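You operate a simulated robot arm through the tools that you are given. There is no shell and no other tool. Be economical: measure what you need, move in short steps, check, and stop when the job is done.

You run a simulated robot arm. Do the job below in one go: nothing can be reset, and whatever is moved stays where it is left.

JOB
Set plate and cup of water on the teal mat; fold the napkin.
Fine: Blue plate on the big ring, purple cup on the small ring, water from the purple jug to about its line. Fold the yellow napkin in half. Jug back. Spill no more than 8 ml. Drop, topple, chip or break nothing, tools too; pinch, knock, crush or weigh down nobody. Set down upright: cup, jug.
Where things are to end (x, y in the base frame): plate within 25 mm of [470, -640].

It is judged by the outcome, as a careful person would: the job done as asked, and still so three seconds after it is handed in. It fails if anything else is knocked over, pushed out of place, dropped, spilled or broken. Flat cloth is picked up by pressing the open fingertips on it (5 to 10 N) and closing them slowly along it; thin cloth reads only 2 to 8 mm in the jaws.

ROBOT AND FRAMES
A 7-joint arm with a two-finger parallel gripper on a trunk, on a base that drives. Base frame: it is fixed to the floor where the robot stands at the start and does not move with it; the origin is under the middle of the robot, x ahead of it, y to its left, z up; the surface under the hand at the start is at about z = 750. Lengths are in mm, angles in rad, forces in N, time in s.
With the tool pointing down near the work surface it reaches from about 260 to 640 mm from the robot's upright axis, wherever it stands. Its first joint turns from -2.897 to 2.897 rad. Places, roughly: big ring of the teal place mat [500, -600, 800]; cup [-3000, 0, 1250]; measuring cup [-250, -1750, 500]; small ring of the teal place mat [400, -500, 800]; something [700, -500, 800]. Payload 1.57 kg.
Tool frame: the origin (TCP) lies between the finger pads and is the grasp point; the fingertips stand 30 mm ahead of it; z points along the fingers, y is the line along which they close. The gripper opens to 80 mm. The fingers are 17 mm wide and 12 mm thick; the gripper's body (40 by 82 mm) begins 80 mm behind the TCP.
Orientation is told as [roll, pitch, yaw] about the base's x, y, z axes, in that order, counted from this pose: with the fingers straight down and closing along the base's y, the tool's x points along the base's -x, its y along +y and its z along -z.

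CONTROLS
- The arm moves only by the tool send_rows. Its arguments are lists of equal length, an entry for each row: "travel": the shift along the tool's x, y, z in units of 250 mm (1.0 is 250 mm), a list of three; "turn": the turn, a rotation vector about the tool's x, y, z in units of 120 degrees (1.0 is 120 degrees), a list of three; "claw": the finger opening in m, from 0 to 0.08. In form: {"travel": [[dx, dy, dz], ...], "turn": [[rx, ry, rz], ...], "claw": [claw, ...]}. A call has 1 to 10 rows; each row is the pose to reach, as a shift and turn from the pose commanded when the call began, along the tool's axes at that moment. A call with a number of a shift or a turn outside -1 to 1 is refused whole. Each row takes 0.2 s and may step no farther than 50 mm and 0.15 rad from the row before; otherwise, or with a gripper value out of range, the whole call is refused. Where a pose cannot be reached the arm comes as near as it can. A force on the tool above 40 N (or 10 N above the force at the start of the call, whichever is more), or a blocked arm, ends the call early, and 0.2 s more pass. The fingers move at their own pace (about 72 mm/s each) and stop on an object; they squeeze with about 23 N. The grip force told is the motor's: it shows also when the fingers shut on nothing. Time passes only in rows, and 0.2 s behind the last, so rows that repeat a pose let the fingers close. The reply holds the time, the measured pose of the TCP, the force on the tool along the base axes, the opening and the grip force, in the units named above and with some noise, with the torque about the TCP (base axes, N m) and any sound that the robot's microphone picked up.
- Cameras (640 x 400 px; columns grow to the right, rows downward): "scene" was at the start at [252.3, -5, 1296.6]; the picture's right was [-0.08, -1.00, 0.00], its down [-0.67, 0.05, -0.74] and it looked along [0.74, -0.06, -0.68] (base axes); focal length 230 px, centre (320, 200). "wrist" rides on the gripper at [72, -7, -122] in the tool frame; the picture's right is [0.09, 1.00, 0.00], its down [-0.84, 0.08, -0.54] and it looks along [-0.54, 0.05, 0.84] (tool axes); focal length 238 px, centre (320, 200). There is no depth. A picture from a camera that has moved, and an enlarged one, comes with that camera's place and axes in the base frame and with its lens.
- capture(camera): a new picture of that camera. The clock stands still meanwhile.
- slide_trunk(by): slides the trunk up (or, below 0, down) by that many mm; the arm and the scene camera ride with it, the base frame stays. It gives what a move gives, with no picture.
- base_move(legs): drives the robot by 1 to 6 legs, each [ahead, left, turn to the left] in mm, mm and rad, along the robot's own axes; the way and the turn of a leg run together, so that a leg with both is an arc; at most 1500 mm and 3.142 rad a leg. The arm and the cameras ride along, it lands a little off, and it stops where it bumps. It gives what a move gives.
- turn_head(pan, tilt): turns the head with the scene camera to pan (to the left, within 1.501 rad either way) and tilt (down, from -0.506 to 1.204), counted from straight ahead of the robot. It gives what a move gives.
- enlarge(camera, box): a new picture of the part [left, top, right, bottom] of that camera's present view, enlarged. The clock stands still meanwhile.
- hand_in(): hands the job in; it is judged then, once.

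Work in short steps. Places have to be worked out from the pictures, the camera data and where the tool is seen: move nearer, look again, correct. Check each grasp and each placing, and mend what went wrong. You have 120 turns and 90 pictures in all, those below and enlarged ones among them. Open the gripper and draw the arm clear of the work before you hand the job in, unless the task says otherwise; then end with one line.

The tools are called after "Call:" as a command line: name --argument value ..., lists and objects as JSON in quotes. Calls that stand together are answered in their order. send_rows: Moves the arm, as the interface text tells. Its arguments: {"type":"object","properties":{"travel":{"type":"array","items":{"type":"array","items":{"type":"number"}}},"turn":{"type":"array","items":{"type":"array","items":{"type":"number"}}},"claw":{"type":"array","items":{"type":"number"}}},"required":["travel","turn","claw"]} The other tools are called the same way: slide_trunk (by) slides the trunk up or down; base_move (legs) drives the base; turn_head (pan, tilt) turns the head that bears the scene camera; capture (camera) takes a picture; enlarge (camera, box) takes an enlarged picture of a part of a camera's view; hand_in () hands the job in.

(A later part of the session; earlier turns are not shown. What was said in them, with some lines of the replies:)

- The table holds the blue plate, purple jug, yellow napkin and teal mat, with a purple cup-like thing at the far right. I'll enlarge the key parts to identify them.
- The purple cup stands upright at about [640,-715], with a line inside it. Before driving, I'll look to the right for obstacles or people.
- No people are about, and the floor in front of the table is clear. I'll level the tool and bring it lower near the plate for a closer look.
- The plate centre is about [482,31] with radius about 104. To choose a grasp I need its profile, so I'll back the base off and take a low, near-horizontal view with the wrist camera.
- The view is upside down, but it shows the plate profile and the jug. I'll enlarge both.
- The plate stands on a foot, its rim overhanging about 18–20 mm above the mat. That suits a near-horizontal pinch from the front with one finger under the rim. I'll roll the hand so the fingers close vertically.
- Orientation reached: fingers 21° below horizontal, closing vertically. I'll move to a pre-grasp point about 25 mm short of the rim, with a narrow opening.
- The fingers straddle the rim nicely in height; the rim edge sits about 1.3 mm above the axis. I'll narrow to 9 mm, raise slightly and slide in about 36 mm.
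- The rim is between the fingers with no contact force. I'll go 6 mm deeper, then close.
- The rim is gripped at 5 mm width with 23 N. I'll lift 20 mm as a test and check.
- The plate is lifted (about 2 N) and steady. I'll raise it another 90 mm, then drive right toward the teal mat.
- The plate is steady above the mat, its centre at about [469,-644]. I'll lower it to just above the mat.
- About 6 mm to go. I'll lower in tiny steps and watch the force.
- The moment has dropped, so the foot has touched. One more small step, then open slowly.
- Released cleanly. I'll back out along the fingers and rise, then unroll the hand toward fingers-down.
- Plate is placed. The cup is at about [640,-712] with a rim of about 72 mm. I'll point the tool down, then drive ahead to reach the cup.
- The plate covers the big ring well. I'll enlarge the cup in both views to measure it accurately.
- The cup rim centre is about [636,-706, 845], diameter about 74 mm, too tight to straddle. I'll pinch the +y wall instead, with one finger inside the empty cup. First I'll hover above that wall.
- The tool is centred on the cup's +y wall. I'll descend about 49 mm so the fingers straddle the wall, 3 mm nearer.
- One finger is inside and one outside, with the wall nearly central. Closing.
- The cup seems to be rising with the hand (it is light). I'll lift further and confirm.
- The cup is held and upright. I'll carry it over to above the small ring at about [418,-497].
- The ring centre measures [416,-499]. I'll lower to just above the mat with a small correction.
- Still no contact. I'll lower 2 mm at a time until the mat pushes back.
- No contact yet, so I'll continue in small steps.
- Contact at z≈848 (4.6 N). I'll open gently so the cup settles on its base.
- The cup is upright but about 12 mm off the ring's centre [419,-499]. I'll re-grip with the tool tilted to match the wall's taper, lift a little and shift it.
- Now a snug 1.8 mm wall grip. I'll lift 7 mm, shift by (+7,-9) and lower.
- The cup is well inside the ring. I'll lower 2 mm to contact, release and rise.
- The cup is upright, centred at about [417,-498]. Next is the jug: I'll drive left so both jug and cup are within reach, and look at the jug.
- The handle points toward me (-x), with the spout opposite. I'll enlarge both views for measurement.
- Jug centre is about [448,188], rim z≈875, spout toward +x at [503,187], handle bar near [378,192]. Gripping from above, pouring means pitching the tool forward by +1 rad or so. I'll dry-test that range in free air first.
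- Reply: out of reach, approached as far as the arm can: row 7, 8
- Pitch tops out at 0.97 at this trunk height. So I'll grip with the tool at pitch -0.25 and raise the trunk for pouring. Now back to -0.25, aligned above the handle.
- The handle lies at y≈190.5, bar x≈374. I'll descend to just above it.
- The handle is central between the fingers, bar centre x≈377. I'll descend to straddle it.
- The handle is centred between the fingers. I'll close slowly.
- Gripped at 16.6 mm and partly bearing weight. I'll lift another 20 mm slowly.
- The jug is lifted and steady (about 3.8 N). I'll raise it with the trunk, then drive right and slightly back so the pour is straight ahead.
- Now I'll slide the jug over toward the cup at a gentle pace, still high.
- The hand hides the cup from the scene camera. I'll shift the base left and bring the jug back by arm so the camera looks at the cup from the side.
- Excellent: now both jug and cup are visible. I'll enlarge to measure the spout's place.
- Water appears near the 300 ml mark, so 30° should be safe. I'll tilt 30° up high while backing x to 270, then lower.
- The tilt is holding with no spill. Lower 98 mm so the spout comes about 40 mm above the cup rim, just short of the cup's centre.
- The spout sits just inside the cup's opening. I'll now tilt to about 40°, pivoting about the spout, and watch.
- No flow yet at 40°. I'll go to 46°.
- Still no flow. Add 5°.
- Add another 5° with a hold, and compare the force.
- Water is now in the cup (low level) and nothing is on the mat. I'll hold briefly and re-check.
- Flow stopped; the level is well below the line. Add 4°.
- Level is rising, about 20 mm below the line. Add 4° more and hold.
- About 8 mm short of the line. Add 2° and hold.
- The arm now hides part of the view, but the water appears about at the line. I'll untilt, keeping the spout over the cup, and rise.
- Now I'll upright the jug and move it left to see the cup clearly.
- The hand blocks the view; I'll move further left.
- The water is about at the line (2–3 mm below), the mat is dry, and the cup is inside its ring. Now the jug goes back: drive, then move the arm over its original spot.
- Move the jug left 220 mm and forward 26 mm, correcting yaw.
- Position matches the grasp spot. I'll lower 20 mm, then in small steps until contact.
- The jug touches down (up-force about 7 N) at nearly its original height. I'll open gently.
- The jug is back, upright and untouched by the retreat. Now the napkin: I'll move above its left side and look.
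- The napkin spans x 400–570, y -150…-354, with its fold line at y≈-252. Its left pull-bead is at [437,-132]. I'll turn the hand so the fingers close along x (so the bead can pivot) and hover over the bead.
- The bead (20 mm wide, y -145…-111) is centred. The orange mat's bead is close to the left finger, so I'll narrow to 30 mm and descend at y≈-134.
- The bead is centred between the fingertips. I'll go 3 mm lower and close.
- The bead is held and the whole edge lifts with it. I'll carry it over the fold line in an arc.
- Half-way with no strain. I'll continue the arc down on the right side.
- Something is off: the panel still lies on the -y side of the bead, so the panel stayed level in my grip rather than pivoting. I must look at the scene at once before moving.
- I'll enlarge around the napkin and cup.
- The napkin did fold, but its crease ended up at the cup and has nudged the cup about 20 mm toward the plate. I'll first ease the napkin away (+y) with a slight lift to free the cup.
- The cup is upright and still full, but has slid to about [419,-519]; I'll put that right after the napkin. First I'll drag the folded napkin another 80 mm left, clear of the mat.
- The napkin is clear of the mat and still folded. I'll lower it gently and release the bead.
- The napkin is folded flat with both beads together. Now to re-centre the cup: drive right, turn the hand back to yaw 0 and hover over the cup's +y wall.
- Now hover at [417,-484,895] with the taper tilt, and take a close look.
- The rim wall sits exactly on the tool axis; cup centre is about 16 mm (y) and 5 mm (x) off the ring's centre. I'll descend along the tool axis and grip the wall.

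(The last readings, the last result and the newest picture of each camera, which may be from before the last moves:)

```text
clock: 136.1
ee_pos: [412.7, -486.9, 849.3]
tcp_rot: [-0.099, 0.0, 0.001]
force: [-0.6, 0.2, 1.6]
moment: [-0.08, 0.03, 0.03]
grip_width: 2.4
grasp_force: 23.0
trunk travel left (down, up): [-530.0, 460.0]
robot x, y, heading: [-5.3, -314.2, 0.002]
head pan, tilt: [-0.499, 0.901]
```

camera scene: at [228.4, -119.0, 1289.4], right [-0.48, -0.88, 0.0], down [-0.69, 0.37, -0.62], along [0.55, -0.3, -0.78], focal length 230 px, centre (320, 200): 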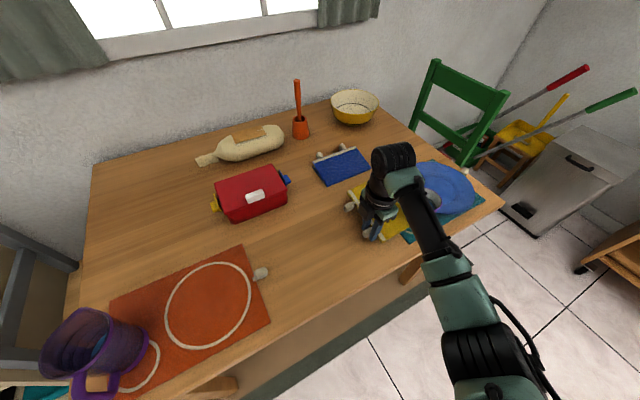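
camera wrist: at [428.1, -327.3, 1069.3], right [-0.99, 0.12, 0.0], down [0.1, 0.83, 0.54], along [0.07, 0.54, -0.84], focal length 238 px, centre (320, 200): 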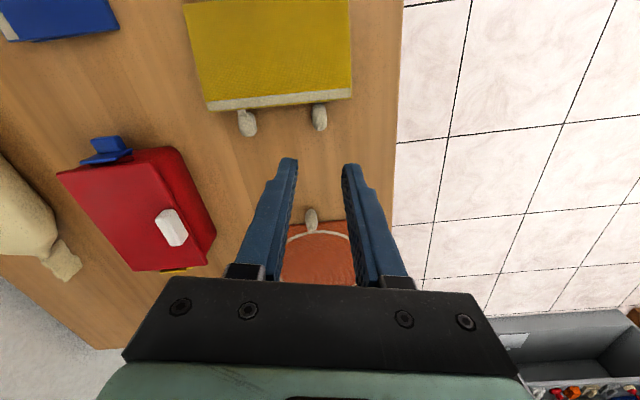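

Good 2.4 mm wall grip. Lift 6 mm, shift (+5,+16) gently and lower.

Call:
send_rows --travel '[[0, -0.001, -0.012], [0, -0.0024, -0.024], [-0.006, 0.015, -0.026], [-0.013, 0.038, -0.028], [-0.02, 0.061, -0.03], [-0.02, 0.061, -0.03], [-0.02, 0.062, -0.02], [-0.02, 0.063, -0.01], [-0.02, 0.063, -0.01]]' --turn '[[0, 0, 0], [0, 0, 0], [0, 0, 0], [0, 0, 0], [0, 0, 0], [0, 0, 0], [0, 0, 0], [0, 0, 0], [0, 0, 0]]' --claw '[0, 0, 0, 0, 0, 0, 0, 0, 0]'

Call:
send_rows --travel '[[0, 0, 0.006], [0, 0, 0.008], [0, 0, 0.008]]' --turn '[[0, 0, 0], [0, 0, 0], [0, 0, 0]]' --claw '[0, 0, 0]'

```text
clock: 138.1
ee_pos: [417.8, -471.3, 849.7]
tcp_rot: [-0.097, -0.001, 0.003]
force: [-0.4, -0.1, -2.4]
moment: [0.08, -0.02, 0.0]
grip_width: 2.5
grasp_force: 22.5
trunk travel left (down, up): [-530.0, 460.0]
robot x, y, heading: [-8.0, -319.1, -0.006]
head pan, tilt: [-0.499, 0.901]
```

```text
clock: 138.9
ee_pos: [418.6, -470.6, 848.3]
tcp_rot: [-0.099, -0.001, 0.001]
force: [0.7, 1.6, 6.4]
moment: [0.03, 0.1, -0.03]
grip_width: 2.6
grasp_force: 22.7
trunk travel left (down, up): [-530.0, 460.0]
robot x, y, heading: [-4.7, -317.6, -0.002]
head pan, tilt: [-0.499, 0.901]
```

The cup is in contact with the mat. I'll release gently, rise and check.

Call:
send_rows --travel '[[0, 0, 0], [0, 0, 0], [0, 0, 0], [0, 0, 0], [0, 0, 0]]' --turn '[[0, 0, 0], [0, 0, 0], [0, 0, 0], [0, 0, 0], [0, 0, 0]]' --claw '[0.005, 0.009, 0.015, 0.022, 0.03]'

Call:
send_rows --travel '[[0, 0, -0.06], [0, 0, -0.15], [0, 0, -0.3], [0, 0, -0.45], [0, 0, -0.6]]' --turn '[[0, 0, 0], [0, 0, 0], [-0.015, 0, 0], [-0.03, 0, 0], [-0.048, 0, 0]]' --claw '[0.03, 0.03, 0.03, 0.03, 0.03]'

Call:
capture --camera "wrist"

```text
clock: 140.1
ee_pos: [417.8, -472.3, 847.3]
tcp_rot: [-0.1, 0.002, 0.001]
force: [0.5, -0.7, 0.1]
moment: [0.01, -0.01, 0.04]
grip_width: 30.2
grasp_force: 0.1
trunk travel left (down, up): [-530.0, 460.0]
robot x, y, heading: [-7.3, -314.9, -0.002]
head pan, tilt: [-0.499, 0.901]
```

```text
clock: 141.3
ee_pos: [419.9, -458.6, 998.5]
tcp_rot: [0.001, 0.002, 0.001]
force: [0.4, 0.7, -0.3]
moment: [0.03, 0.0, -0.01]
grip_width: 30.2
grasp_force: 0.0
trunk travel left (down, up): [-530.0, 460.0]
robot x, y, heading: [-7.0, -307.3, 0.001]
head pan, tilt: [-0.499, 0.901]
```

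```text
2 pictures are left
camera wrist: at [347.9, -465.6, 1120.6], right [-0.09, 1.0, 0.0], down [0.84, 0.08, 0.54], along [0.54, 0.05, -0.84], focal length 238 px, centre (320, 200)
```

wrist: 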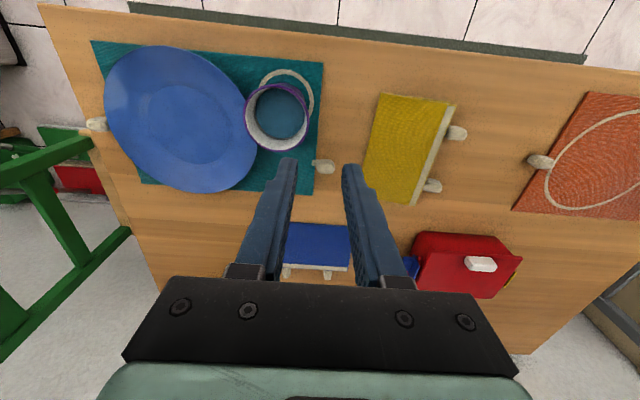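

The cup is centred in the small ring, full to about the line and clear of the plate; the plate is within tolerance and the napkin is folded. I'll open the gripper, withdraw and take a last look.

Call:
send_rows --travel '[[0.1, 0.1, -0.1], [0.2, 0.2, -0.15], [0.2, 0.2, -0.2]]' --turn '[[0, 0, 0], [0, 0, 0], [0, 0, 0]]' --claw '[0.08, 0.08, 0.08]'

Call:
base_move --legs '[[-300, 0, 0]]'

Call:
turn_head --pan 0.1 --tilt 0.65

Call:
capture --camera "scene"

```text
clock: 142.1
ee_pos: [368.1, -408.8, 1048.8]
tcp_rot: [0.001, 0.003, 0.0]
force: [-0.2, 0.8, -0.9]
moment: [0.01, 0.03, -0.01]
grip_width: 80.0
grasp_force: 0.0
trunk travel left (down, up): [-530.0, 460.0]
robot x, y, heading: [-7.4, -312.5, -0.002]
head pan, tilt: [-0.499, 0.901]
```

```text
clock: 144.2
ee_pos: [72.4, -408.3, 1047.3]
tcp_rot: [0.002, 0.0, -0.001]
force: [-0.4, 0.1, 0.5]
moment: [-0.02, -0.01, 0.0]
grip_width: 80.0
grasp_force: 0.1
trunk travel left (down, up): [-530.0, 460.0]
robot x, y, heading: [-297.5, -313.4, -0.005]
head pan, tilt: [-0.499, 0.901]
```

```text
clock: 145.2
ee_pos: [72.3, -408.0, 1048.3]
tcp_rot: [0.001, 0.0, 0.0]
force: [0.2, -0.3, -0.2]
moment: [-0.01, 0.05, -0.02]
grip_width: 79.9
grasp_force: 0.1
trunk travel left (down, up): [-530.0, 460.0]
robot x, y, heading: [-299.4, -311.4, -0.006]
head pan, tilt: [0.099, 0.649]
```

```text
1 pictures are left
camera scene: at [-45.4, -303.3, 1309.5], right [0.1, -1.0, 0.0], down [-0.6, -0.06, -0.8], along [0.79, 0.08, -0.6], focal length 230 px, centre (320, 200)
```

scene: 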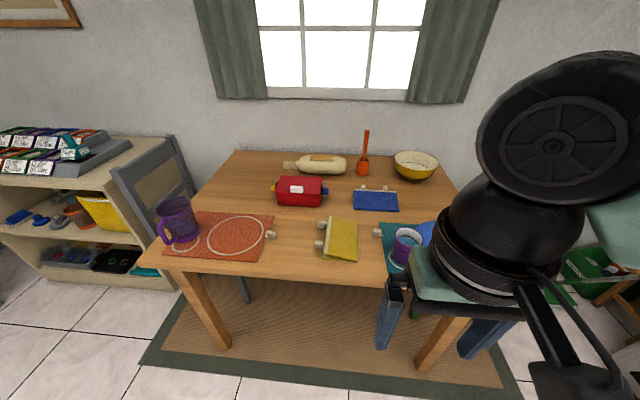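

Everything is in its place: the jug is back and upright, the napkin is folded, the cup and plate are on the teal mat, and the arm is clear with the gripper open. Handing in.

Call:
hand_in

```text
The job is handed in.
```

The job is handed in: the plate is on the big ring, the purple cup is on the small ring with water about 2–3 mm below its line, the jug is back upright, the napkin is folded in half, and I saw no spill; while folding, the napkin pushed the cup about 20 mm and the mat and plate about 8 mm, so I re-centred the cup and left the plate within its 25 mm.
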